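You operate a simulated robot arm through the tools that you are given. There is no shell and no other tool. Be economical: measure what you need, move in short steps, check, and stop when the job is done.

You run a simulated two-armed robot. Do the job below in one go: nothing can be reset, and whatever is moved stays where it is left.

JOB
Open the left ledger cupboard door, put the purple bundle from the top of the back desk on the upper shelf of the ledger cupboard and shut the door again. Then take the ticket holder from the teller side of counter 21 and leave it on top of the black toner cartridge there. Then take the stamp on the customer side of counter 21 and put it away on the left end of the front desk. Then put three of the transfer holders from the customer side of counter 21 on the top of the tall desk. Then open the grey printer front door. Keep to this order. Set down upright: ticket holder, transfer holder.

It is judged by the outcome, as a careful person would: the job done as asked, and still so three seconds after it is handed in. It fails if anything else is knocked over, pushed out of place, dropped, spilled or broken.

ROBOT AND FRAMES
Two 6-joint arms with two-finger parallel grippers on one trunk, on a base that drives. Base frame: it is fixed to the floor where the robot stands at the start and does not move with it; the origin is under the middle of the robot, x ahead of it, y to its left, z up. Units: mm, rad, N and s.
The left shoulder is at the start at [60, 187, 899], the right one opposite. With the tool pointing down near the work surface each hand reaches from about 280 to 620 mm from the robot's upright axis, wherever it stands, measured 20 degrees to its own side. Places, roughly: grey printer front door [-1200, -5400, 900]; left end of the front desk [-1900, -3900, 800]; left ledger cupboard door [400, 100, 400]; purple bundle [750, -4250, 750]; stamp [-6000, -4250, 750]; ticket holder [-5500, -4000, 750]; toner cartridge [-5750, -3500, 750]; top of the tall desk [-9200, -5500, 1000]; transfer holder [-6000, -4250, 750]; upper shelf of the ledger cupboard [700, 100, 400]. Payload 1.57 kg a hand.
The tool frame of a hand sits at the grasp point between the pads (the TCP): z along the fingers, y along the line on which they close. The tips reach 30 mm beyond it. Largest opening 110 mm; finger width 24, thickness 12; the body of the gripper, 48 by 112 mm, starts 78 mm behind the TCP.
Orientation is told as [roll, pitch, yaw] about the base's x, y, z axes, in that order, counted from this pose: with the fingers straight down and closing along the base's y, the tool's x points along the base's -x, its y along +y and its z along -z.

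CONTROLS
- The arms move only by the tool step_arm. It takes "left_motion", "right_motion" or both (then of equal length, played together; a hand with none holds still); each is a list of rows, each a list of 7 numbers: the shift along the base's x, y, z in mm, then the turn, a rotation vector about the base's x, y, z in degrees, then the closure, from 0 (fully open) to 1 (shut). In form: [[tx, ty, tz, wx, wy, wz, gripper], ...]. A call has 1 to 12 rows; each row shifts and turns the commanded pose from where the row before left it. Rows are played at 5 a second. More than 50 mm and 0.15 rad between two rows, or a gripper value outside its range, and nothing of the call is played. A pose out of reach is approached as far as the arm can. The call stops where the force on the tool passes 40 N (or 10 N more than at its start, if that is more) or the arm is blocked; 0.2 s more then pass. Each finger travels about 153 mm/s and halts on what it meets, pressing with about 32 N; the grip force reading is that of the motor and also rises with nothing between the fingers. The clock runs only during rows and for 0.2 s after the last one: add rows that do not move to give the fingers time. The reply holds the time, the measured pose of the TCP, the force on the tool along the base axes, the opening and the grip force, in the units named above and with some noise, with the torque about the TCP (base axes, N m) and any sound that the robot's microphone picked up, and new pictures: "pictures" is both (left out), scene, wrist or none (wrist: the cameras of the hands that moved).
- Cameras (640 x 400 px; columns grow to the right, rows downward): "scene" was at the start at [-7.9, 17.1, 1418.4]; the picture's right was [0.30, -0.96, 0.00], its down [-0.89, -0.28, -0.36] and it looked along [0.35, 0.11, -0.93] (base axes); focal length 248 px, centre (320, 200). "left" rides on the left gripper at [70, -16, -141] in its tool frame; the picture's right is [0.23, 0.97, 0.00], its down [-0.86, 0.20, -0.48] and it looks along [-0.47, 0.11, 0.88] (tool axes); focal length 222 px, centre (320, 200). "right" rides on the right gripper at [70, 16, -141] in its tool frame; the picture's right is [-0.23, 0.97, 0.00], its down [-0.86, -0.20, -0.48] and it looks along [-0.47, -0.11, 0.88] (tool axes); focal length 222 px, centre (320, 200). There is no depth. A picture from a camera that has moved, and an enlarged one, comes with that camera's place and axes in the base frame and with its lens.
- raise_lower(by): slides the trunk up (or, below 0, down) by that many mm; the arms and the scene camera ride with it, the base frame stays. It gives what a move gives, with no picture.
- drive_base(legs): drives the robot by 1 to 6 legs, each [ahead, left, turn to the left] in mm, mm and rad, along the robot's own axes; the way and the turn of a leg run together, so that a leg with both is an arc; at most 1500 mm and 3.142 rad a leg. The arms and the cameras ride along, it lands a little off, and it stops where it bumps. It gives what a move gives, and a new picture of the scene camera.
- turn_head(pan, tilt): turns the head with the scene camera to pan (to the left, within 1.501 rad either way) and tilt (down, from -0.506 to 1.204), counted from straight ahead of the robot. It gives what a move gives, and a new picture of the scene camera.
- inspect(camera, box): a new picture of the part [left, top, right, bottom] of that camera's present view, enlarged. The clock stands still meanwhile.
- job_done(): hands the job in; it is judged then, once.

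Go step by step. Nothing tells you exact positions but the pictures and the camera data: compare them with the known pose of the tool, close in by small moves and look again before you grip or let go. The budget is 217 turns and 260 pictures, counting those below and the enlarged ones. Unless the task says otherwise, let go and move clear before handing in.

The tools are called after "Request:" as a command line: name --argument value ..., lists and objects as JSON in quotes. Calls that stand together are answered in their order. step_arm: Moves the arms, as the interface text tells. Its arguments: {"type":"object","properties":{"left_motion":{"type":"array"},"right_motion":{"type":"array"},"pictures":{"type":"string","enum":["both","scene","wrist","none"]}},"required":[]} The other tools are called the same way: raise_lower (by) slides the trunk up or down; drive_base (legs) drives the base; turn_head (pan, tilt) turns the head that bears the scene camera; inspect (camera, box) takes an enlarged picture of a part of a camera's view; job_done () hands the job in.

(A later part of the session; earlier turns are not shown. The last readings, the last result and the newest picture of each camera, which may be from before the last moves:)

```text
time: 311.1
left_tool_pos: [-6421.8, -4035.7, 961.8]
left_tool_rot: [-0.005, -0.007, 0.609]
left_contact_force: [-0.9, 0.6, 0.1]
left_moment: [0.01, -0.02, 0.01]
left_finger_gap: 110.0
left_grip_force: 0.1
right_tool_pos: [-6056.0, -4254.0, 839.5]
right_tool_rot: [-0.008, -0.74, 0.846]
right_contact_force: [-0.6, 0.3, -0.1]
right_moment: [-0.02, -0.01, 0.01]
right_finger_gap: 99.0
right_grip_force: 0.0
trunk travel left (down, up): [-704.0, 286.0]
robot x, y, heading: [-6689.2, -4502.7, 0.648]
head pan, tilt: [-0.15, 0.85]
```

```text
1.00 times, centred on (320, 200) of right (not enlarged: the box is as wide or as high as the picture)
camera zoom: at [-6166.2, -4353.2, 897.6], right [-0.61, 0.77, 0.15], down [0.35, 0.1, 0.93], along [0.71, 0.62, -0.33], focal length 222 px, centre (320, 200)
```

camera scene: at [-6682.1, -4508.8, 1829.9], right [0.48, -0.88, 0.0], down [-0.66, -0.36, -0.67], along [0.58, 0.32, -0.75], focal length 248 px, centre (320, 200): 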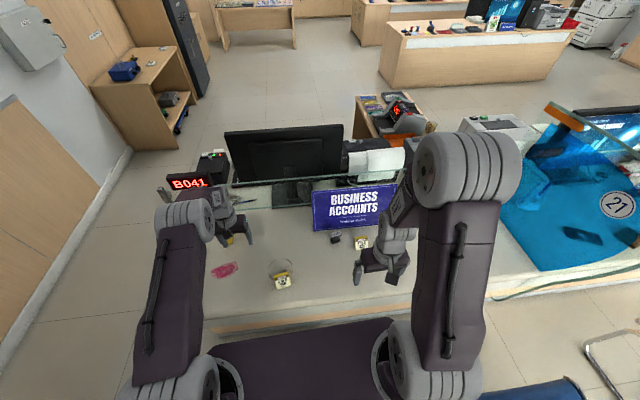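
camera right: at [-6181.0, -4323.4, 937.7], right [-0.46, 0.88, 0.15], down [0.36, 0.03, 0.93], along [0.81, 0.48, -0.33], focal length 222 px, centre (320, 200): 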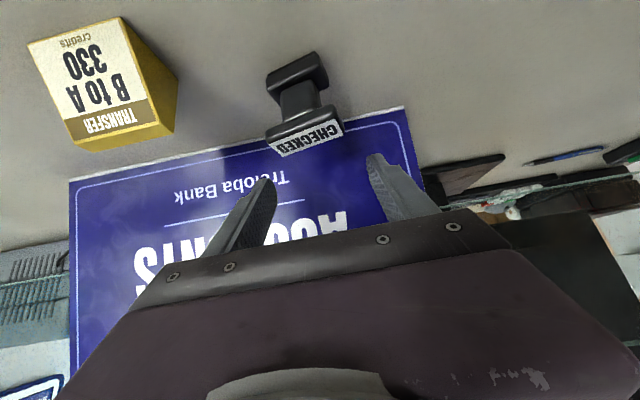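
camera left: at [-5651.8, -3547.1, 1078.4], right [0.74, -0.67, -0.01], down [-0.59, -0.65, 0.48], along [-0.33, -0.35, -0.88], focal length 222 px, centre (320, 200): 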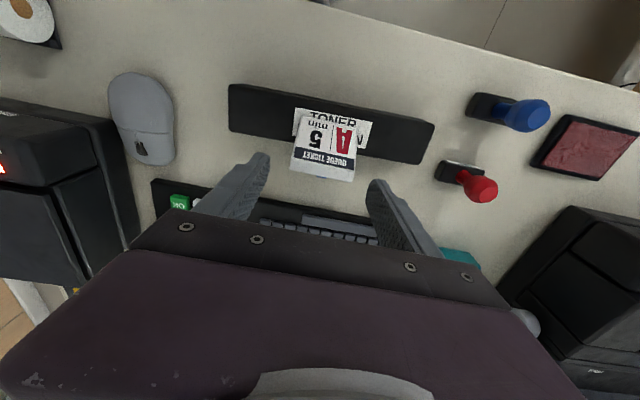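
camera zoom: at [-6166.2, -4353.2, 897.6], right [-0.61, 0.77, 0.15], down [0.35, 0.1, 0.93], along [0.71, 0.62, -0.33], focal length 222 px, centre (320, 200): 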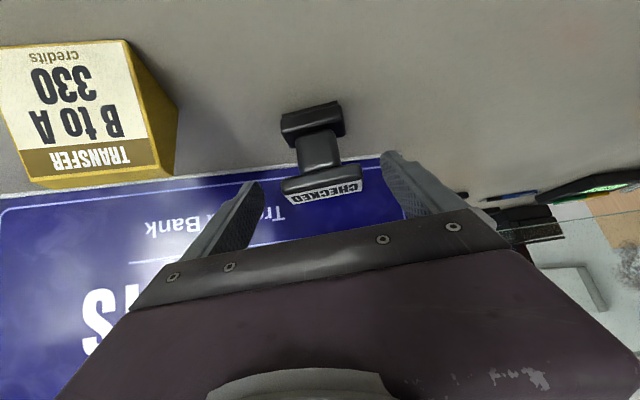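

Centred well. Lower 26 mm more and close.

Request:
raise_lower --by -26

Request:
step_arm --right_motion '[[0, 0, 0, 0, 0, 0, 0.4], [0, 0, 0, 0, 0, 0, 0.7], [0, 0, 0, 0, 0, 0, 0.9], [0, 0, 0, 0, 0, 0, 0.9]]' --pictures "wrist"

```text
time: 311.8
left_tool_pos: [-6422.4, -4034.9, 936.9]
left_tool_rot: [-0.002, -0.007, 0.61]
left_contact_force: [-0.1, -0.3, 0.3]
left_moment: [0.0, 0.02, 0.02]
left_finger_gap: 110.1
left_grip_force: 0.0
right_tool_pos: [-6055.9, -4254.7, 814.9]
right_tool_rot: [-0.007, -0.741, 0.846]
right_contact_force: [-0.4, -0.5, -0.2]
right_moment: [0.01, 0.01, -0.01]
right_finger_gap: 99.1
right_grip_force: 0.1
trunk travel left (down, up): [-678.0, 312.0]
robot x, y, heading: [-6691.0, -4502.5, 0.647]
head pan, tilt: [-0.15, 0.85]
```

```text
time: 312.8
left_tool_pos: [-6422.4, -4035.7, 936.3]
left_tool_rot: [-0.004, -0.007, 0.609]
left_contact_force: [0.7, -0.1, -0.4]
left_moment: [-0.03, -0.03, 0.01]
left_finger_gap: 109.9
left_grip_force: 0.1
right_tool_pos: [-6055.6, -4254.9, 814.5]
right_tool_rot: [-0.006, -0.738, 0.846]
right_contact_force: [1.0, 0.4, 1.3]
right_moment: [-0.05, -0.03, 0.01]
right_finger_gap: 53.1
right_grip_force: 31.5
trunk travel left (down, up): [-678.0, 312.0]
robot x, y, heading: [-6691.5, -4503.5, 0.648]
head pan, tilt: [-0.15, 0.85]
camera right: at [-6166.1, -4353.1, 871.4], right [-0.61, 0.77, 0.15], down [0.35, 0.1, 0.93], along [0.71, 0.62, -0.33], focal length 222 px, centre (320, 200)
```

right: 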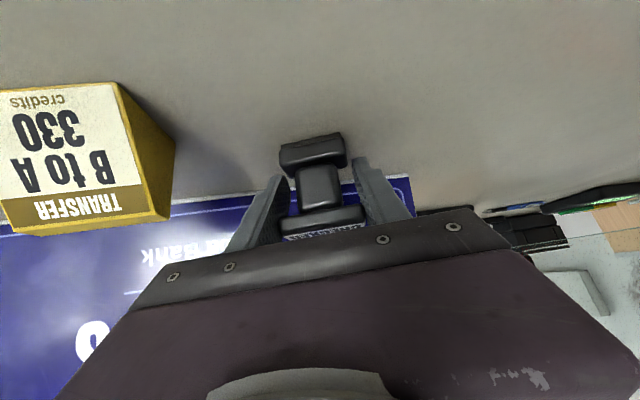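

Stamp gripped (53 mm). I'll lift straight up, then retrace around the counter end toward the front desk.

Request:
raise_lower --by 300

Request:
drive_base --legs '[[-120, 0, 0], [0, 1330, 0], [1200, 0, 0], [1300, 0, 0], [500, -1300, 0]]'

Request:
turn_head --pan -0.5 --tilt 0.4

```text
time: 315.8
left_tool_pos: [-6421.2, -4034.4, 1237.0]
left_tool_rot: [-0.002, -0.007, 0.609]
left_contact_force: [0.8, 1.1, -0.1]
left_moment: [0.0, 0.0, 0.0]
left_finger_gap: 109.7
left_grip_force: 0.0
right_tool_pos: [-6055.0, -4254.5, 1114.8]
right_tool_rot: [-0.006, -0.74, 0.847]
right_contact_force: [0.1, 0.2, -0.2]
right_moment: [0.0, -0.02, 0.0]
right_finger_gap: 53.0
right_grip_force: 31.8
trunk travel left (down, up): [-978.0, 12.0]
robot x, y, heading: [-6690.1, -4503.0, 0.646]
head pan, tilt: [-0.15, 0.85]
```

```text
time: 333.5
left_tool_pos: [-5647.6, -1630.0, 1234.8]
left_tool_rot: [-0.01, 0.025, 0.669]
left_contact_force: [-2.1, -1.4, -1.7]
left_moment: [0.06, -0.19, 0.08]
left_finger_gap: 110.1
left_grip_force: 0.0
right_tool_pos: [-5263.8, -1827.5, 1113.3]
right_tool_rot: [-0.009, -0.737, 0.891]
right_contact_force: [0.4, 0.0, -0.1]
right_moment: [0.02, 0.01, 0.0]
right_finger_gap: 53.2
right_grip_force: 32.4
trunk travel left (down, up): [-978.0, 12.0]
robot x, y, heading: [-5890.1, -2104.7, 0.691]
head pan, tilt: [-0.15, 0.85]
stopped in leg 4: the force on the tool passed its limit at 128 N (the readings are from after the stop); the commanded pose is now the measured one
camera scene: at [-5868.7, -2099.7, 1893.6], right [0.52, -0.86, 0.0], down [-0.64, -0.39, -0.66], along [0.57, 0.34, -0.75], focal length 248 px, centre (320, 200)
```

scene: 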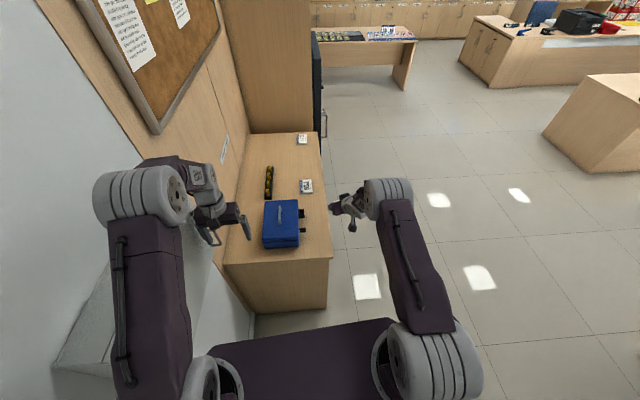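

```text
time: 334.4
left_tool_pos: [-5646.3, -1631.0, 1236.0]
left_tool_rot: [-0.01, 0.022, 0.668]
left_contact_force: [-3.3, -1.3, 1.1]
left_moment: [0.25, -0.24, 0.13]
left_finger_gap: 109.9
left_grip_force: 0.1
right_tool_pos: [-5264.0, -1828.9, 1114.6]
right_tool_rot: [-0.008, -0.74, 0.891]
right_contact_force: [-0.6, -0.1, 0.3]
right_moment: [0.03, -0.01, -0.02]
right_finger_gap: 53.3
right_grip_force: 31.7
trunk travel left (down, up): [-978.0, 12.0]
robot x, y, heading: [-5885.6, -2101.6, 0.691]
head pan, tilt: [-0.499, 0.4]
camera scene: at [-5844.5, -2123.5, 1932.8], right [0.19, -0.98, 0.0], down [-0.38, -0.07, -0.92], along [0.9, 0.18, -0.39], focal length 248 px, centre (320, 200)
```

scene: 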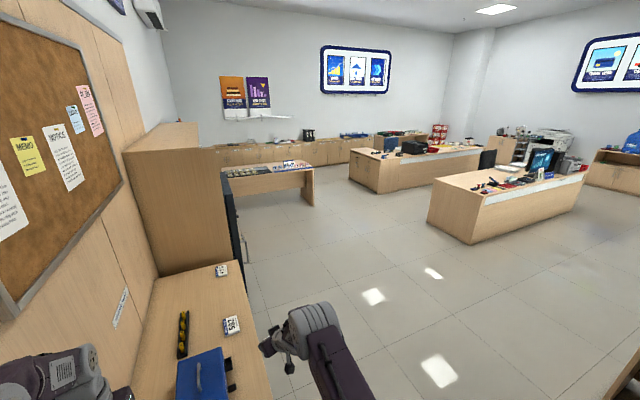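

The left arm brushed the wall panel at left. I'll move right away from it, straighten, and head for the front desk's left end.

Request:
drive_base --legs '[[0, -350, 0], [0, 0, -0.05], [1000, -900, 0], [250, -900, 0], [0, -950, 0]]'

Request:
turn_head --pan -0.2 --tilt 0.65

```text
time: 352.5
left_tool_pos: [-2732.8, -3319.1, 1235.4]
left_tool_rot: [-0.01, 0.023, 0.645]
left_contact_force: [0.4, 0.2, -0.4]
left_moment: [-0.02, 0.01, 0.01]
left_finger_gap: 110.1
left_grip_force: 0.1
right_tool_pos: [-2355.4, -3524.6, 1114.0]
right_tool_rot: [-0.009, -0.74, 0.869]
right_contact_force: [-0.3, 0.3, -0.4]
right_moment: [0.02, -0.01, -0.01]
right_finger_gap: 53.3
right_grip_force: 32.1
trunk travel left (down, up): [-978.0, 12.0]
robot x, y, heading: [-2984.9, -3785.7, 0.674]
head pan, tilt: [-0.499, 0.4]
camera scene: at [-2941.5, -3805.9, 1932.9], right [0.17, -0.99, 0.0], down [-0.38, -0.07, -0.92], along [0.91, 0.16, -0.39], focal length 248 px, centre (320, 200)
```

scene: 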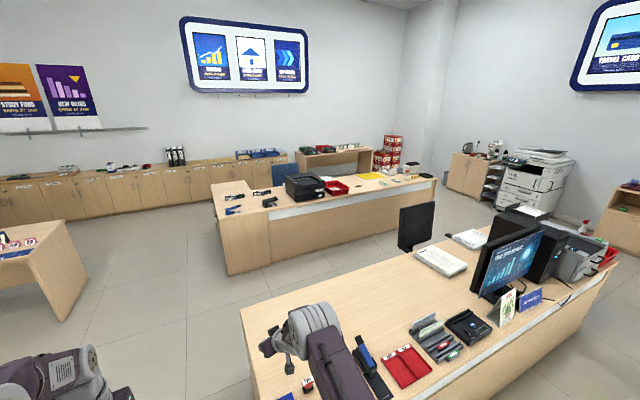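

```text
time: 353.3
left_tool_pos: [-2732.6, -3320.6, 1235.1]
left_tool_rot: [-0.008, 0.025, 0.645]
left_contact_force: [-0.2, 0.0, -0.6]
left_moment: [-0.04, 0.01, -0.01]
left_finger_gap: 110.1
left_grip_force: 0.0
right_tool_pos: [-2354.8, -3523.9, 1113.4]
right_tool_rot: [-0.006, -0.737, 0.868]
right_contact_force: [-0.7, 0.1, -0.3]
right_moment: [0.02, -0.04, -0.04]
right_finger_gap: 53.6
right_grip_force: 31.9
trunk travel left (down, up): [-978.0, 12.0]
robot x, y, heading: [-2987.0, -3784.9, 0.667]
head pan, tilt: [-0.201, 0.649]
camera scene: at [-2954.1, -3783.9, 1910.4], right [0.45, -0.89, 0.0], down [-0.54, -0.27, -0.8], along [0.71, 0.36, -0.6], focal length 248 px, centre (320, 200)
```

scene: 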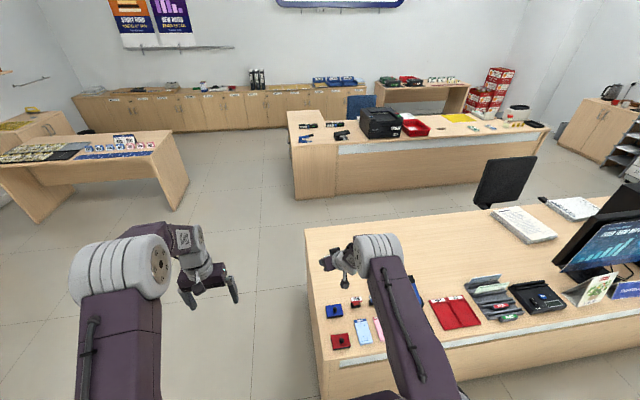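

Request:
inspect --camera "scene" --box '[290, 210, 530, 390]'

Request:
inspect --camera "right" --box '[0, 0, 640, 400]'

```text
2.22 times, centred on (410, 300) of scene
camera zoom: at [-2954.1, -3783.9, 1910.4], right [0.45, -0.89, 0.0], down [-0.54, -0.27, -0.8], along [0.71, 0.36, -0.6], focal length 552 px, centre (120, -22)
```

zoom: 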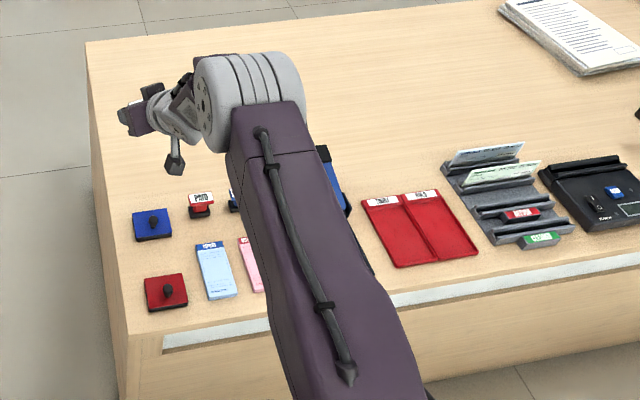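

```text
1.00 times, centred on (320, 200) of right (not enlarged: the box is as wide or as high as the picture)
camera zoom: at [-2462.4, -3625.9, 1170.9], right [-0.63, 0.76, 0.15], down [0.35, 0.11, 0.93], along [0.69, 0.64, -0.34], focal length 222 px, centre (320, 200)
```

zoom: 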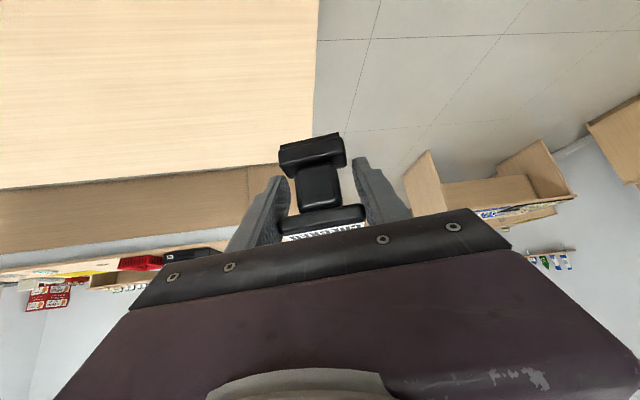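

The front desk's left end has a stamp set near the front; there is free space just behind it. I'll place the stamp around x'=-4290 (behind the blue pad).

Request:
drive_base --legs '[[75, -70, -0.03]]'

Request:
raise_lower --by -250

Request:
inspect --camera "right" --box '[0, 0, 640, 400]'

Request:
inspect --camera "scene" --box '[280, 200, 480, 325]'

```text
time: 354.5
left_tool_pos: [-2624.2, -3335.9, 1236.1]
left_tool_rot: [-0.012, 0.019, 0.619]
left_contact_force: [0.6, -0.5, 0.0]
left_moment: [0.06, -0.01, -0.03]
left_finger_gap: 110.1
left_grip_force: 0.0
right_tool_pos: [-2251.0, -3551.1, 1117.2]
right_tool_rot: [-0.014, -0.742, 0.843]
right_contact_force: [-0.2, -0.1, -0.1]
right_moment: [-0.02, -0.08, -0.03]
right_finger_gap: 53.2
right_grip_force: 32.5
trunk travel left (down, up): [-978.0, 12.0]
robot x, y, heading: [-2881.0, -3798.6, 0.645]
head pan, tilt: [-0.201, 0.649]
camera scene: at [-2862.9, -3792.5, 1910.6], right [0.43, -0.9, 0.0], down [-0.54, -0.26, -0.8], along [0.72, 0.34, -0.6], focal length 248 px, centre (320, 200)
```

scene: 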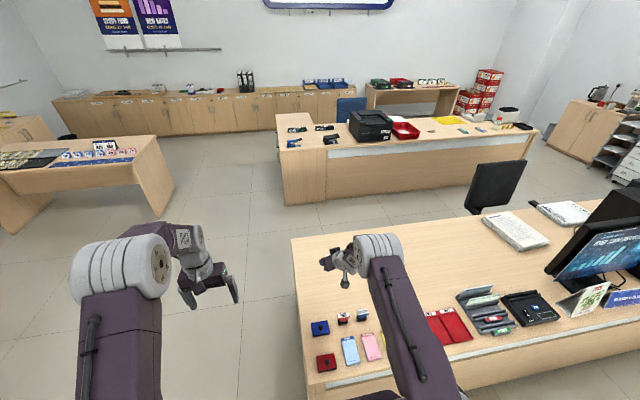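

```text
time: 357.0
left_tool_pos: [-2616.1, -3336.9, 985.8]
left_tool_rot: [-0.009, 0.024, 0.617]
left_contact_force: [0.0, 0.3, -0.4]
left_moment: [-0.04, -0.03, 0.02]
left_finger_gap: 110.1
left_grip_force: 0.0
right_tool_pos: [-2246.7, -3551.8, 864.6]
right_tool_rot: [-0.007, -0.738, 0.843]
right_contact_force: [-0.5, 0.3, -0.8]
right_moment: [-0.01, 0.02, -0.01]
right_finger_gap: 53.3
right_grip_force: 32.3
trunk travel left (down, up): [-728.0, 262.0]
robot x, y, heading: [-2883.8, -3795.5, 0.64]
head pan, tilt: [-0.201, 0.649]
```

```text
1.00 times, centred on (320, 200) of right (not enlarged: the box is as wide or as high as the picture)
camera zoom: at [-2356.1, -3649.8, 921.0], right [-0.61, 0.78, 0.15], down [0.35, 0.1, 0.93], along [0.71, 0.62, -0.34], focal length 222 px, centre (320, 200)
```

zoom: 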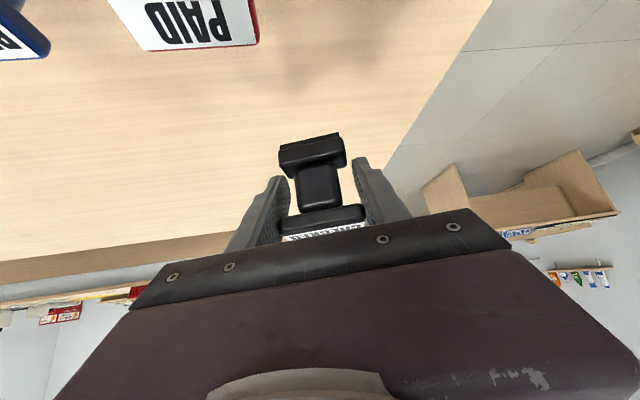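

```text
3.20 times, centred on (380, 262) of scene
camera zoom: at [-2852.0, -3794.0, 1660.4], right [0.43, -0.9, 0.0], down [-0.55, -0.26, -0.8], along [0.72, 0.34, -0.6], focal length 795 px, centre (128, 0)
```

zoom: 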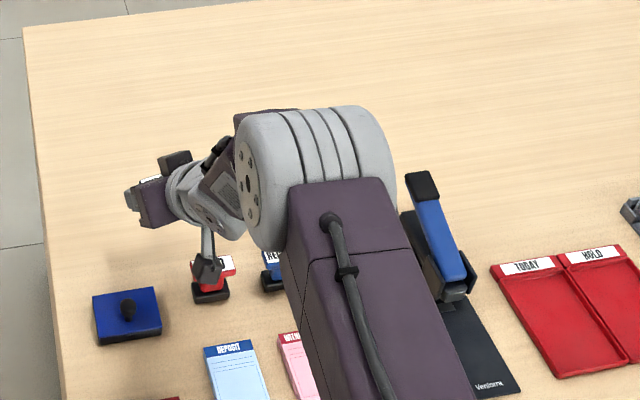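

I'll go 30 mm further in for clearance, then lower to the desk.

Request:
step_arm --right_motion '[[11, 12, 0, 0, 0, 0, 0.9], [10, 12, 0, 0, 0, 0, 0.9], [0, 0, 0, 0, 0, 0, 0.9]]' --pictures "none"

Request:
raise_lower --by -45

Request:
raise_lower --by -6

Request:
raise_lower --by -5

Request:
inspect --camera "right" --box '[0, 0, 640, 400]'

```text
time: 357.8
left_tool_pos: [-2617.0, -3336.5, 985.5]
left_tool_rot: [-0.007, 0.024, 0.616]
left_contact_force: [0.6, 0.5, -0.1]
left_moment: [0.02, 0.01, -0.03]
left_finger_gap: 110.1
left_grip_force: 0.0
right_tool_pos: [-2224.1, -3527.6, 862.7]
right_tool_rot: [-0.008, -0.736, 0.841]
right_contact_force: [0.2, 0.0, -0.1]
right_moment: [0.02, -0.03, -0.02]
right_finger_gap: 53.3
right_grip_force: 31.8
trunk travel left (down, up): [-728.0, 262.0]
robot x, y, heading: [-2885.9, -3796.4, 0.646]
head pan, tilt: [-0.201, 0.649]
```

```text
time: 358.7
left_tool_pos: [-2617.9, -3336.6, 940.5]
left_tool_rot: [-0.007, 0.024, 0.619]
left_contact_force: [1.1, -0.5, -0.2]
left_moment: [-0.02, 0.0, 0.01]
left_finger_gap: 110.0
left_grip_force: 0.0
right_tool_pos: [-2223.5, -3528.2, 818.7]
right_tool_rot: [-0.008, -0.738, 0.841]
right_contact_force: [0.1, -0.2, -0.3]
right_moment: [-0.01, -0.01, -0.05]
right_finger_gap: 53.2
right_grip_force: 31.9
trunk travel left (down, up): [-683.0, 307.0]
robot x, y, heading: [-2881.5, -3793.5, 0.644]
head pan, tilt: [-0.201, 0.649]
```

```text
time: 359.3
left_tool_pos: [-2617.5, -3336.6, 935.4]
left_tool_rot: [-0.008, 0.024, 0.618]
left_contact_force: [0.7, 0.5, -0.6]
left_moment: [-0.02, 0.02, 0.01]
left_finger_gap: 109.8
left_grip_force: 0.0
right_tool_pos: [-2224.4, -3528.6, 812.6]
right_tool_rot: [-0.007, -0.737, 0.841]
right_contact_force: [-0.4, -0.1, -0.1]
right_moment: [-0.01, -0.02, 0.03]
right_finger_gap: 53.4
right_grip_force: 32.3
trunk travel left (down, up): [-677.0, 313.0]
robot x, y, heading: [-2880.6, -3796.3, 0.64]
head pan, tilt: [-0.201, 0.649]
```

```text
time: 359.8
left_tool_pos: [-2617.0, -3336.2, 930.2]
left_tool_rot: [-0.009, 0.024, 0.619]
left_contact_force: [0.4, 0.0, 0.5]
left_moment: [0.0, -0.02, 0.01]
left_finger_gap: 110.0
left_grip_force: 0.2
right_tool_pos: [-2224.2, -3528.8, 806.6]
right_tool_rot: [-0.009, -0.737, 0.843]
right_contact_force: [-0.7, -0.3, -1.5]
right_moment: [0.01, 0.02, 0.0]
right_finger_gap: 53.5
right_grip_force: 32.8
trunk travel left (down, up): [-672.0, 318.0]
robot x, y, heading: [-2883.8, -3798.8, 0.645]
head pan, tilt: [-0.201, 0.649]
```

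```text
1.00 times, centred on (320, 200) of right (not enlarged: the box is as wide or as high as the picture)
camera zoom: at [-2334.3, -3626.0, 865.0], right [-0.61, 0.78, 0.15], down [0.35, 0.1, 0.93], along [0.71, 0.62, -0.34], focal length 222 px, centre (320, 200)
```

zoom: 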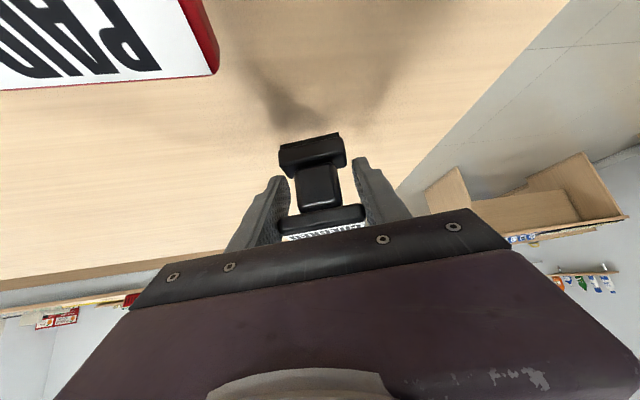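

Request:
raise_lower --by -3

Request:
raise_lower --by -3

Request:
raise_lower --by -3

```text
time: 360.3
left_tool_pos: [-2618.2, -3336.4, 926.4]
left_tool_rot: [-0.008, 0.023, 0.618]
left_contact_force: [-0.3, 0.5, -1.0]
left_moment: [0.04, 0.0, 0.0]
left_finger_gap: 109.8
left_grip_force: 0.0
right_tool_pos: [-2222.6, -3527.2, 804.5]
right_tool_rot: [-0.007, -0.739, 0.841]
right_contact_force: [-0.5, 0.5, -0.7]
right_moment: [0.0, -0.01, 0.0]
right_finger_gap: 53.6
right_grip_force: 32.3
trunk travel left (down, up): [-669.0, 321.0]
robot x, y, heading: [-2879.8, -3799.1, 0.642]
head pan, tilt: [-0.201, 0.649]
```

```text
time: 360.9
left_tool_pos: [-2617.0, -3336.5, 923.1]
left_tool_rot: [-0.008, 0.026, 0.619]
left_contact_force: [-0.4, -0.2, -0.7]
left_moment: [-0.01, 0.0, -0.04]
left_finger_gap: 110.1
left_grip_force: 0.0
right_tool_pos: [-2222.7, -3528.2, 801.8]
right_tool_rot: [-0.006, -0.738, 0.843]
right_contact_force: [0.0, -0.4, -0.9]
right_moment: [-0.02, 0.01, -0.02]
right_finger_gap: 53.7
right_grip_force: 32.0
trunk travel left (down, up): [-666.0, 324.0]
robot x, y, heading: [-2880.3, -3795.5, 0.644]
head pan, tilt: [-0.201, 0.649]
```

```text
time: 361.4
left_tool_pos: [-2616.7, -3336.2, 920.6]
left_tool_rot: [-0.009, 0.024, 0.617]
left_contact_force: [-0.4, 0.3, -0.1]
left_moment: [-0.02, 0.01, 0.0]
left_finger_gap: 110.2
left_grip_force: 0.1
right_tool_pos: [-2225.0, -3528.3, 798.5]
right_tool_rot: [-0.007, -0.738, 0.842]
right_contact_force: [0.3, 0.3, -1.0]
right_moment: [0.03, -0.02, 0.0]
right_finger_gap: 53.1
right_grip_force: 32.3
trunk travel left (down, up): [-663.0, 327.0]
robot x, y, heading: [-2877.8, -3796.6, 0.645]
head pan, tilt: [-0.201, 0.649]
```

Request:
inspect --camera "right" --box '[0, 0, 640, 400]'

Request:
inspect --camera "scene" --box '[280, 210, 400, 285]'

```text
1.00 times, centred on (320, 200) of right (not enlarged: the box is as wide or as high as the picture)
camera zoom: at [-2334.3, -3625.9, 856.0], right [-0.61, 0.78, 0.15], down [0.35, 0.1, 0.93], along [0.71, 0.62, -0.34], focal length 222 px, centre (320, 200)
```

zoom: 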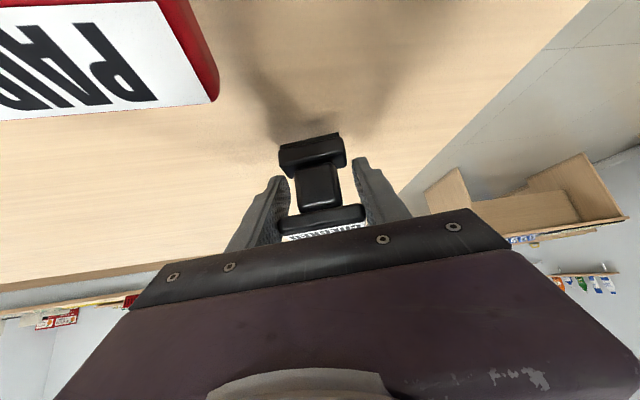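

```text
5.33 times, centred on (340, 248) of scene
camera zoom: at [-2852.0, -3793.9, 1595.3], right [0.43, -0.9, 0.0], down [-0.55, -0.26, -0.8], along [0.72, 0.34, -0.6], focal length 1324 px, centre (213, -53)
```

zoom: 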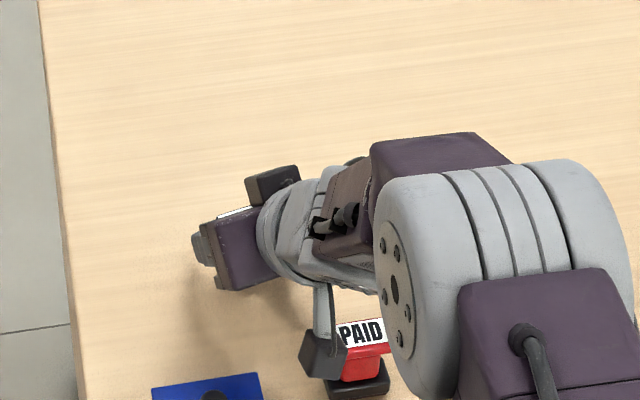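

The wrist camera hangs close to the PAID stamp. I'll raise a bit, strafe left 35 mm, and continue lowering.

Request:
raise_lower --by 25

Request:
drive_base --legs '[[0, 40, 0]]'

Request:
raise_lower --by -28

Request:
raise_lower --by -4

Request:
raise_lower --by -4

Request:
inspect --camera "right" --box '[0, 0, 640, 400]'

```text
time: 362.1
left_tool_pos: [-2617.5, -3336.7, 945.4]
left_tool_rot: [-0.008, 0.025, 0.617]
left_contact_force: [-0.1, -0.4, -0.7]
left_moment: [0.0, -0.02, 0.0]
left_finger_gap: 109.9
left_grip_force: 0.1
right_tool_pos: [-2224.3, -3528.5, 824.6]
right_tool_rot: [-0.007, -0.738, 0.841]
right_contact_force: [-0.7, 0.2, -1.4]
right_moment: [0.01, 0.02, -0.01]
right_finger_gap: 53.2
right_grip_force: 31.7
trunk travel left (down, up): [-688.0, 302.0]
robot x, y, heading: [-2884.5, -3794.7, 0.644]
head pan, tilt: [-0.201, 0.649]
```

```text
time: 362.9
left_tool_pos: [-2638.9, -3307.6, 945.8]
left_tool_rot: [-0.005, 0.026, 0.618]
left_contact_force: [0.1, 0.8, 0.3]
left_moment: [0.03, 0.0, 0.0]
left_finger_gap: 109.9
left_grip_force: 0.1
right_tool_pos: [-2245.7, -3499.8, 823.4]
right_tool_rot: [-0.002, -0.739, 0.837]
right_contact_force: [-0.4, -0.4, -0.9]
right_moment: [0.05, 0.02, 0.0]
right_finger_gap: 53.3
right_grip_force: 32.1
trunk travel left (down, up): [-688.0, 302.0]
robot x, y, heading: [-2904.9, -3766.5, 0.643]
head pan, tilt: [-0.201, 0.649]
camera scene: at [-2872.8, -3766.4, 1620.3], right [0.43, -0.9, 0.0], down [-0.55, -0.26, -0.8], along [0.72, 0.34, -0.61], focal length 248 px, centre (320, 200)
```

scene: 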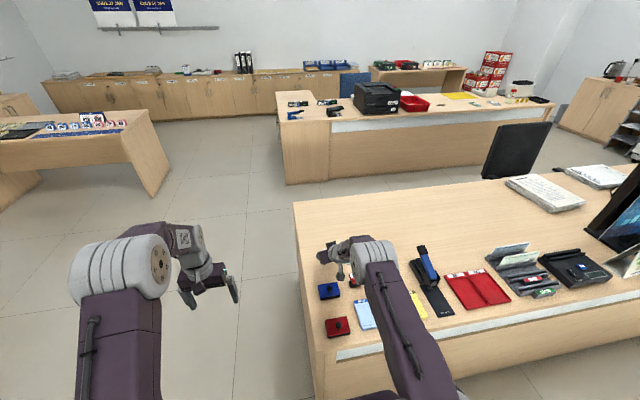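

```text
time: 363.7
left_tool_pos: [-2640.4, -3305.9, 918.2]
left_tool_rot: [-0.009, 0.024, 0.617]
left_contact_force: [-0.5, -0.2, -0.8]
left_moment: [-0.01, -0.01, 0.02]
left_finger_gap: 109.9
left_grip_force: 0.2
right_tool_pos: [-2248.1, -3497.7, 795.8]
right_tool_rot: [-0.009, -0.737, 0.841]
right_contact_force: [0.0, -0.3, -0.1]
right_moment: [-0.01, 0.02, 0.01]
right_finger_gap: 53.6
right_grip_force: 32.0
trunk travel left (down, up): [-660.0, 330.0]
robot x, y, heading: [-2904.4, -3763.3, 0.643]
head pan, tilt: [-0.201, 0.649]
```

```text
time: 364.2
left_tool_pos: [-2640.7, -3305.9, 913.4]
left_tool_rot: [-0.011, 0.024, 0.617]
left_contact_force: [-0.1, 0.1, -0.4]
left_moment: [-0.01, 0.02, 0.0]
left_finger_gap: 109.9
left_grip_force: 0.1
right_tool_pos: [-2246.3, -3497.4, 792.2]
right_tool_rot: [-0.007, -0.737, 0.842]
right_contact_force: [0.3, 0.3, -0.6]
right_moment: [-0.01, 0.02, -0.03]
right_finger_gap: 53.4
right_grip_force: 32.0
trunk travel left (down, up): [-656.0, 334.0]
robot x, y, heading: [-2902.9, -3764.4, 0.642]
head pan, tilt: [-0.201, 0.649]
```

```text
time: 364.7
left_tool_pos: [-2640.5, -3307.6, 909.0]
left_tool_rot: [-0.007, 0.024, 0.621]
left_contact_force: [0.7, -0.4, -0.7]
left_moment: [0.01, -0.03, 0.0]
left_finger_gap: 110.0
left_grip_force: 0.1
right_tool_pos: [-2246.9, -3497.5, 788.1]
right_tool_rot: [-0.007, -0.738, 0.841]
right_contact_force: [-0.1, -0.1, -1.1]
right_moment: [-0.06, 0.01, 0.02]
right_finger_gap: 53.5
right_grip_force: 32.1
trunk travel left (down, up): [-652.0, 338.0]
robot x, y, heading: [-2902.7, -3766.3, 0.642]
head pan, tilt: [-0.201, 0.649]
```

```text
1.00 times, centred on (320, 200) of right (not enlarged: the box is as wide or as high as the picture)
camera zoom: at [-2357.2, -3595.5, 845.0], right [-0.61, 0.78, 0.15], down [0.35, 0.1, 0.93], along [0.71, 0.62, -0.34], focal length 222 px, centre (320, 200)
```

zoom: 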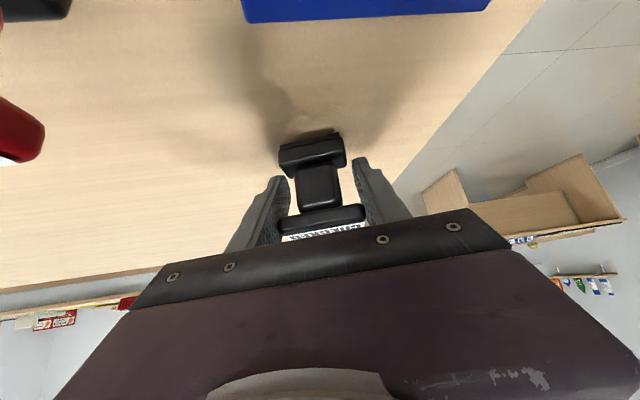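

Request:
raise_lower --by -4

Request:
raise_lower --by -4

Request:
raise_lower --by -4

Request:
inspect --camera "right" --box '[200, 60, 440, 260]'

```text
time: 365.3
left_tool_pos: [-2639.3, -3306.5, 905.8]
left_tool_rot: [-0.009, 0.026, 0.618]
left_contact_force: [-0.4, 0.1, 0.2]
left_moment: [0.01, -0.02, -0.01]
left_finger_gap: 110.1
left_grip_force: 0.0
right_tool_pos: [-2246.3, -3498.4, 784.3]
right_tool_rot: [-0.009, -0.74, 0.841]
right_contact_force: [-0.3, -0.2, 1.2]
right_moment: [-0.03, -0.05, 0.03]
right_finger_gap: 53.1
right_grip_force: 31.7
trunk travel left (down, up): [-648.0, 342.0]
robot x, y, heading: [-2906.1, -3765.9, 0.645]
head pan, tilt: [-0.201, 0.649]
```

```text
time: 365.8
left_tool_pos: [-2641.5, -3307.1, 903.2]
left_tool_rot: [-0.008, 0.02, 0.618]
left_contact_force: [-0.2, 0.2, 1.7]
left_moment: [-0.01, -0.03, 0.01]
left_finger_gap: 109.9
left_grip_force: 0.1
right_tool_pos: [-2246.9, -3497.4, 784.8]
right_tool_rot: [-0.01, -0.748, 0.84]
right_contact_force: [1.7, 0.4, 19.6]
right_moment: [-0.22, 0.12, 0.01]
right_finger_gap: 53.3
right_grip_force: 32.0
trunk travel left (down, up): [-644.0, 346.0]
robot x, y, heading: [-2905.2, -3762.5, 0.643]
head pan, tilt: [-0.201, 0.649]
```

```text
time: 366.3
left_tool_pos: [-2642.8, -3306.5, 899.1]
left_tool_rot: [-0.01, 0.021, 0.617]
left_contact_force: [-0.1, 0.4, 0.7]
left_moment: [0.0, 0.03, 0.02]
left_finger_gap: 110.0
left_grip_force: 0.0
right_tool_pos: [-2248.0, -3497.6, 780.0]
right_tool_rot: [-0.008, -0.744, 0.843]
right_contact_force: [4.4, -0.9, 28.2]
right_moment: [0.05, 0.36, 0.06]
right_finger_gap: 53.5
right_grip_force: 32.0
trunk travel left (down, up): [-640.0, 350.0]
robot x, y, heading: [-2909.3, -3765.0, 0.642]
head pan, tilt: [-0.201, 0.649]
```

```text
2.00 times, centred on (320, 160) of right
camera zoom: at [-2358.9, -3596.2, 836.5], right [-0.61, 0.78, 0.15], down [0.35, 0.1, 0.93], along [0.71, 0.62, -0.33], focal length 444 px, centre (320, 280)
```

zoom: 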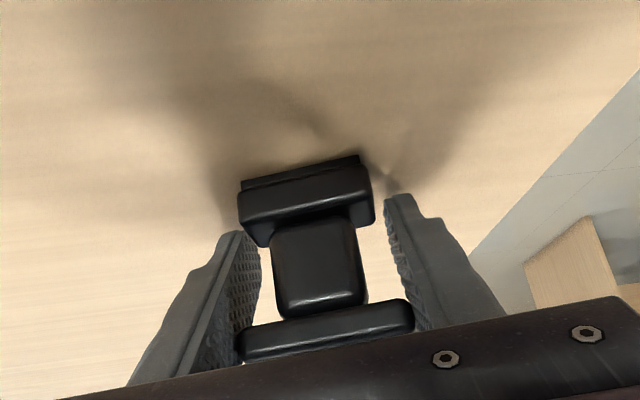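

Stamp touches the desk. I'll ease up slightly and release, then lift.

Request:
raise_lower --by 3

Request:
step_arm --right_motion '[[0, 0, 0, 0, 0, 0, 0.45], [0, 0, 0, 0, 0, 0, 0.35], [0, 0, 0, 0, 0, 0, 0.3], [0, 0, 15, 0, 0, 0, 0.3], [0, 0, 25, 0, 0, 0, 0.3], [0, 0, 25, 0, 0, 0, 0.3]]' --pictures "wrist"

```text
time: 366.9
left_tool_pos: [-2641.0, -3306.8, 900.0]
left_tool_rot: [-0.008, 0.022, 0.616]
left_contact_force: [0.7, -0.1, 0.6]
left_moment: [-0.04, 0.0, 0.0]
left_finger_gap: 110.1
left_grip_force: 0.1
right_tool_pos: [-2247.9, -3498.7, 781.0]
right_tool_rot: [-0.008, -0.741, 0.842]
right_contact_force: [4.5, 2.7, 19.7]
right_moment: [0.39, 0.21, -0.17]
right_finger_gap: 53.2
right_grip_force: 32.4
trunk travel left (down, up): [-643.0, 347.0]
robot x, y, heading: [-2902.5, -3765.6, 0.642]
head pan, tilt: [-0.201, 0.649]
```

```text
time: 368.2
left_tool_pos: [-2639.7, -3304.8, 900.8]
left_tool_rot: [-0.01, 0.025, 0.618]
left_contact_force: [-1.0, -0.2, -0.2]
left_moment: [0.02, 0.01, 0.01]
left_finger_gap: 109.9
left_grip_force: 0.1
right_tool_pos: [-2247.8, -3497.5, 844.3]
right_tool_rot: [-0.009, -0.736, 0.841]
right_contact_force: [-0.1, -0.1, 0.0]
right_moment: [0.0, -0.02, 0.0]
right_finger_gap: 76.9
right_grip_force: 0.2
trunk travel left (down, up): [-643.0, 347.0]
robot x, y, heading: [-2906.3, -3763.8, 0.644]
head pan, tilt: [-0.201, 0.649]
camera right: at [-2358.5, -3595.9, 900.9], right [-0.61, 0.78, 0.15], down [0.35, 0.1, 0.93], along [0.71, 0.62, -0.34], focal length 222 px, centre (320, 200)
```

right: 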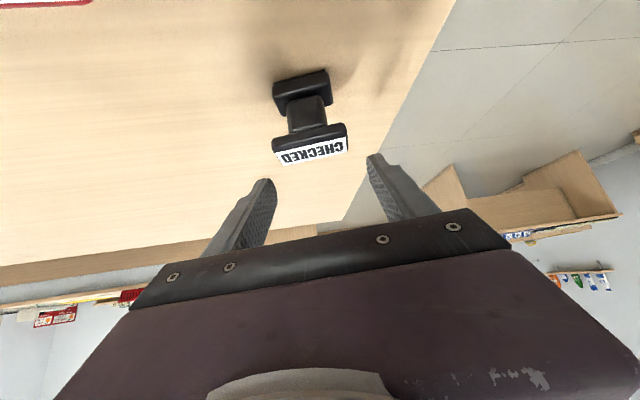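

The stamp stands upright on the front desk's left end. Now back around to the customer side for the transfer holders: standing at y'≈981, B will be at my left hand and C at my right.

Request:
raise_lower --by 300

Request:
drive_base --legs '[[-700, 1200, 0], [-500, 1250, 0], [-450, 480, 0], [-1400, 0, 0], [-500, 0, 0]]'

```text
time: 371.2
left_tool_pos: [-2640.1, -3304.5, 1200.6]
left_tool_rot: [-0.009, 0.024, 0.62]
left_contact_force: [0.2, -0.5, -0.3]
left_moment: [-0.01, -0.02, 0.03]
left_finger_gap: 110.2
left_grip_force: 0.1
right_tool_pos: [-2247.7, -3499.1, 1144.5]
right_tool_rot: [-0.008, -0.739, 0.841]
right_contact_force: [0.1, 0.3, -0.1]
right_moment: [0.01, 0.02, 0.02]
right_finger_gap: 76.8
right_grip_force: 0.1
trunk travel left (down, up): [-943.0, 47.0]
robot x, y, heading: [-2901.4, -3763.7, 0.639]
head pan, tilt: [-0.201, 0.649]
```

```text
time: 397.1
left_tool_pos: [-7291.8, -3067.7, 1199.2]
left_tool_rot: [-0.01, 0.024, 0.591]
left_contact_force: [0.5, -0.1, 0.3]
left_moment: [0.01, 0.02, 0.01]
left_finger_gap: 110.0
left_grip_force: 0.0
right_tool_pos: [-6903.6, -3270.4, 1142.2]
right_tool_rot: [-0.007, -0.736, 0.81]
right_contact_force: [0.1, 0.3, -0.6]
right_moment: [-0.02, 0.04, -0.04]
right_finger_gap: 77.0
right_grip_force: 0.0
trunk travel left (down, up): [-943.0, 47.0]
robot x, y, heading: [-7569.5, -3522.1, 0.615]
head pan, tilt: [-0.201, 0.649]
camera scene: at [-7538.2, -3517.3, 1875.3], right [0.4, -0.92, 0.0], down [-0.55, -0.24, -0.8], along [0.73, 0.32, -0.61], focal length 248 px, centre (320, 200)
```

scene: 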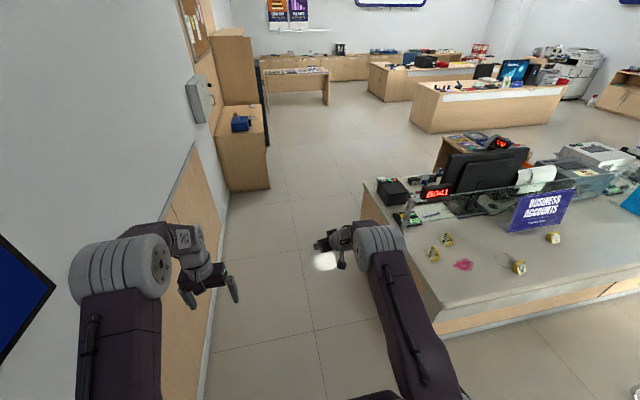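

Request:
step_arm --right_motion '[[-33, -25, 0, -5.1, 6.8, 0, 0], [-33, -25, 0, -5.1, 6.8, 0, 0], [-33, -25, 0, -5.1, 6.8, 0, 0], [-33, -25, 0, -5.1, 6.8, 0, 0], [-33, -25, 0, -5.1, 6.8, 0, 0], [0, 0, 0, 0, 0, -5, 0], [0, 0, 0, 0, 0, -4, 0]]' --pictures "none"

Request:
drive_base --legs '[[0, 0, 0.026], [60, -1034, 0], [50, 0, 0]]'

Request:
turn_head --pan 0.0 --tilt 0.9

```text
time: 398.7
left_tool_pos: [-7292.0, -3068.1, 1200.4]
left_tool_rot: [-0.01, 0.024, 0.591]
left_contact_force: [-0.2, 0.8, 0.0]
left_moment: [0.02, 0.02, -0.03]
left_finger_gap: 110.1
left_grip_force: 0.1
right_tool_pos: [-7079.1, -3402.7, 1131.0]
right_tool_rot: [0.128, -0.061, 0.608]
right_contact_force: [-0.5, 0.6, -0.1]
right_moment: [-0.01, 0.01, -0.01]
right_finger_gap: 110.4
right_grip_force: 0.0
right hand out of reach, approached as far as the arm can: row 4, 5
trunk travel left (down, up): [-943.0, 47.0]
robot x, y, heading: [-7566.9, -3522.6, 0.615]
head pan, tilt: [-0.201, 0.649]
```

```text
time: 404.9
left_tool_pos: [-6613.8, -3826.6, 1204.3]
left_tool_rot: [-0.01, 0.015, 0.617]
left_contact_force: [-1.3, -0.7, 0.5]
left_moment: [0.04, -0.09, 0.0]
left_finger_gap: 110.0
left_grip_force: 0.1
right_tool_pos: [-6388.3, -4153.3, 1135.6]
right_tool_rot: [0.129, -0.072, 0.633]
right_contact_force: [-0.3, -0.3, 0.5]
right_moment: [0.04, -0.1, 0.02]
right_finger_gap: 109.9
right_grip_force: 0.1
trunk travel left (down, up): [-943.0, 47.0]
robot x, y, heading: [-6869.9, -4277.6, 0.636]
head pan, tilt: [-0.201, 0.649]
camera scene: at [-6853.8, -4286.8, 1875.6], right [0.42, -0.91, 0.0], down [-0.54, -0.25, -0.8], along [0.73, 0.34, -0.6], focal length 248 px, centre (320, 200)
```

scene: 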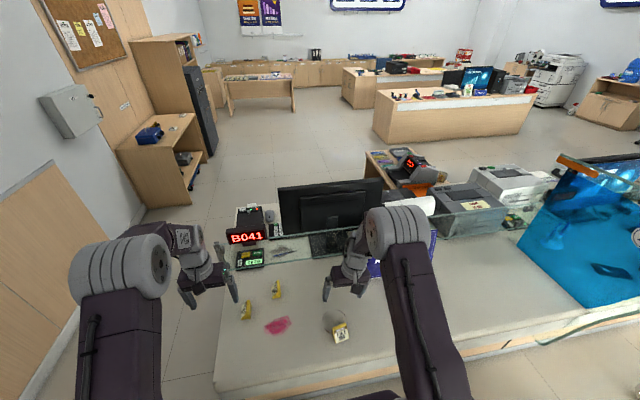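

```text
time: 405.7
left_tool_pos: [-6605.2, -3821.2, 1202.0]
left_tool_rot: [-0.007, 0.022, 0.617]
left_contact_force: [0.2, 0.0, 0.3]
left_moment: [0.03, -0.02, -0.02]
left_finger_gap: 109.9
left_grip_force: 0.1
right_tool_pos: [-6383.1, -4150.4, 1131.8]
right_tool_rot: [0.129, -0.064, 0.633]
right_contact_force: [0.3, -0.3, 0.8]
right_moment: [0.01, 0.0, 0.01]
right_finger_gap: 109.9
right_grip_force: 0.1
trunk travel left (down, up): [-943.0, 47.0]
robot x, y, heading: [-6867.4, -4278.2, 0.639]
head pan, tilt: [0.0, 0.901]
camera scene: at [-6860.8, -4270.9, 1854.9], right [0.6, -0.8, 0.0], down [-0.63, -0.47, -0.62], along [0.5, 0.37, -0.78], focal length 248 px, centre (320, 200)
```

scene: 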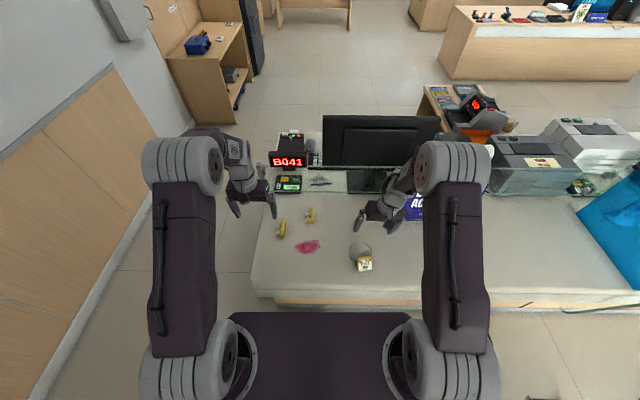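

C is within easy reach of the right hand, B near the limit of the left. I'll level the right hand over C, tilt the left hand forward toward B, lower, and check both wrist views.

Request:
step_arm --right_motion '[[10, 3, 0, -3.5, -1.2, 0, 0.2], [10, 3, 0, -3.5, -1.2, 0, 0.2], [8, 1, 0, -1, 0.9, 0, 0.2], [0, 0, 0, 0, 0, 0, 0.2], [0, 0, 0, 0, 0, 0, 0.2], [0, 0, 0, 0, 0, 0, 0.2]]' --left_motion '[[20, 15, 0, 5.1, -6.8, 0, 0], [20, 15, 0, 5.1, -6.8, 0, 0], [20, 15, 0, 5.1, -6.8, 0, 0], [20, 15, 0, 5.1, -6.8, 0, 0], [20, 15, 0, 5.1, -6.8, 0, 0], [20, 15, 0, 0, 0, 0, 0]]' --pictures "none"

Request:
raise_lower --by -230

Request:
inspect --camera "right" --box '[0, 0, 640, 400]'

Request:
inspect --camera "left" --box '[0, 0, 640, 400]'

```text
time: 407.1
left_tool_pos: [-6507.7, -3735.5, 1197.9]
left_tool_rot: [0.06, -0.66, 0.608]
left_contact_force: [0.4, 0.0, -0.1]
left_moment: [0.01, 0.03, -0.02]
left_finger_gap: 110.0
left_grip_force: 0.1
left hand out of reach, approached as far as the arm can: row 4, 5, 6
right_tool_pos: [-6376.4, -4148.9, 1127.7]
right_tool_rot: [0.137, -0.042, 0.634]
right_contact_force: [-0.6, -0.5, 0.6]
right_moment: [-0.04, -0.03, 0.01]
right_finger_gap: 87.9
right_grip_force: 0.1
right hand out of reach, approached as far as the arm can: row 1, 2, 3
trunk travel left (down, up): [-943.0, 47.0]
robot x, y, heading: [-6868.6, -4280.5, 0.637]
head pan, tilt: [0.0, 0.901]
```

```text
time: 409.5
left_tool_pos: [-6508.3, -3736.5, 967.8]
left_tool_rot: [0.06, -0.661, 0.608]
left_contact_force: [-0.5, 0.4, 0.3]
left_moment: [0.01, 0.03, -0.01]
left_finger_gap: 109.9
left_grip_force: 0.0
right_tool_pos: [-6376.3, -4150.5, 897.0]
right_tool_rot: [0.137, -0.045, 0.633]
right_contact_force: [0.2, -0.7, 0.0]
right_moment: [0.02, 0.01, -0.04]
right_finger_gap: 88.0
right_grip_force: 0.1
trunk travel left (down, up): [-713.0, 277.0]
robot x, y, heading: [-6868.4, -4278.7, 0.641]
head pan, tilt: [0.0, 0.901]
```

```text
1.00 times, centred on (320, 200) of right (not enlarged: the box is as wide or as high as the picture)
camera zoom: at [-6436.5, -4198.2, 1036.5], right [-0.39, 0.91, 0.14], down [0.83, 0.28, 0.49], along [0.4, 0.31, -0.86], focal length 222 px, centre (320, 200)
```

zoom: 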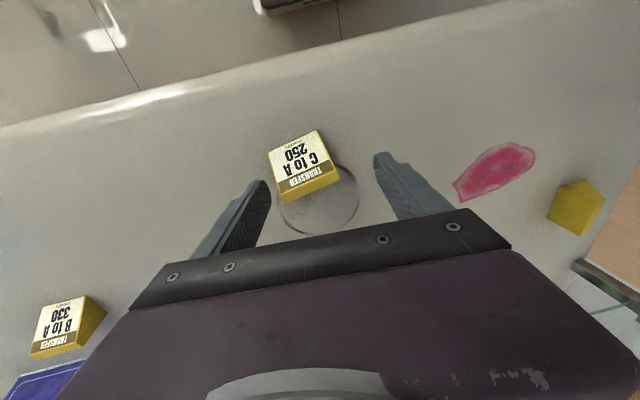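

```text
1.00 times, centred on (320, 200) of left (not enlarged: the box is as wide or as high as the picture)
camera zoom: at [-6609.3, -3835.9, 1036.0], right [-0.73, 0.68, -0.09], down [0.21, 0.35, 0.91], along [0.65, 0.65, -0.4], focal length 222 px, centre (320, 200)
```

zoom: 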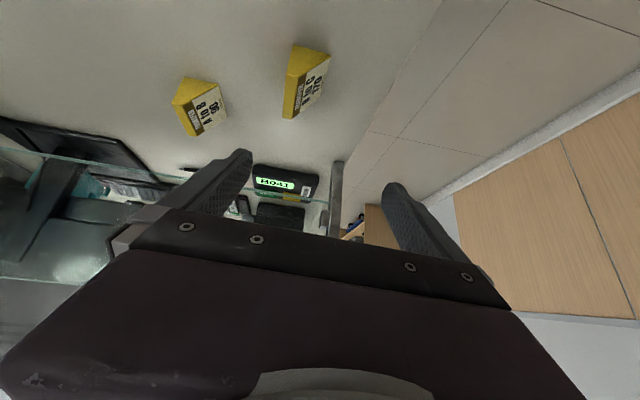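

B and A face sideways, so they're best taken from the counter's end later; C and D face me. I'll raise, shift right so the left hand serves C and the right hand D.

Request:
raise_lower --by 150

Request:
step_arm --right_motion '[[22, 16, -10, 5.1, -6.8, 0, 0.2], [22, 16, -10, 5.1, -6.8, 0, 0.2], [22, 16, -10, 5.1, -6.8, 0, 0.2], [22, 16, -10, 5.1, -6.8, 0, 0.2], [22, 16, -10, 2.5, -3.4, 0, 0.2], [0, 0, 0, -3.2, -2.4, 0, 0.2], [0, 0, 0, -3.2, -2.4, 0, 0.2]]' --left_motion '[[-20, -15, -30, -5.1, 6.8, 0, 0.2], [-20, -15, -30, -5.1, 6.8, 0, 0.2], [-20, -15, -30, -5.1, 6.8, 0, 0.2], [-20, -15, -20, -5.1, 6.8, 0, 0.2], [-20, -15, 0, -2.5, 3.4, 0, 0.2], [0, 0, 0, -1.8, -1.2, 0, 0.2], [0, 0, 0, 0, 0, 0, 0.2]]' --pictures "none"

Request:
drive_base --legs '[[0, -403, 0]]'

```text
time: 411.2
left_tool_pos: [-6507.3, -3736.3, 1118.4]
left_tool_rot: [0.058, -0.66, 0.608]
left_contact_force: [-0.2, -0.2, 0.1]
left_moment: [0.01, 0.02, -0.02]
left_finger_gap: 110.0
left_grip_force: 0.1
right_tool_pos: [-6376.1, -4150.7, 1047.4]
right_tool_rot: [0.134, -0.045, 0.633]
right_contact_force: [0.1, 1.4, -1.0]
right_moment: [0.01, 0.01, 0.01]
right_finger_gap: 87.9
right_grip_force: 0.0
trunk travel left (down, up): [-863.0, 127.0]
robot x, y, heading: [-6865.4, -4278.7, 0.641]
head pan, tilt: [0.0, 0.901]
```

```text
time: 412.9
left_tool_pos: [-6608.8, -3811.6, 1008.1]
left_tool_rot: [0.0, 0.009, 0.613]
left_contact_force: [-0.5, 0.6, 0.4]
left_moment: [0.02, 0.0, 0.02]
left_finger_gap: 87.9
left_grip_force: 0.1
right_tool_pos: [-6266.7, -4069.9, 997.0]
right_tool_rot: [-0.042, -0.706, 0.752]
right_contact_force: [0.3, -0.5, 0.6]
right_moment: [0.0, -0.03, -0.04]
right_finger_gap: 87.8
right_grip_force: 0.1
trunk travel left (down, up): [-863.0, 127.0]
robot x, y, heading: [-6870.1, -4278.4, 0.636]
head pan, tilt: [0.0, 0.901]
```

```text
time: 415.4
left_tool_pos: [-6365.2, -4136.6, 1007.8]
left_tool_rot: [-0.002, 0.009, 0.618]
left_contact_force: [-0.4, -0.1, 0.6]
left_moment: [-0.03, 0.02, 0.01]
left_finger_gap: 88.0
left_grip_force: 0.1
right_tool_pos: [-6023.5, -4393.4, 998.1]
right_tool_rot: [-0.042, -0.706, 0.757]
right_contact_force: [0.1, 0.6, 1.0]
right_moment: [0.0, 0.02, -0.02]
right_finger_gap: 88.0
right_grip_force: 0.2
trunk travel left (down, up): [-863.0, 127.0]
robot x, y, heading: [-6623.0, -4603.5, 0.644]
head pan, tilt: [0.0, 0.901]
camera scene: at [-6614.1, -4595.3, 1774.9], right [0.6, -0.8, 0.0], down [-0.63, -0.47, -0.62], along [0.5, 0.37, -0.78], focal length 248 px, centre (320, 200)
```

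scene: 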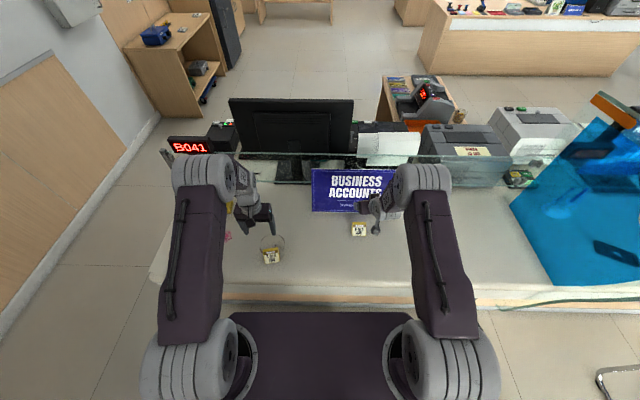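

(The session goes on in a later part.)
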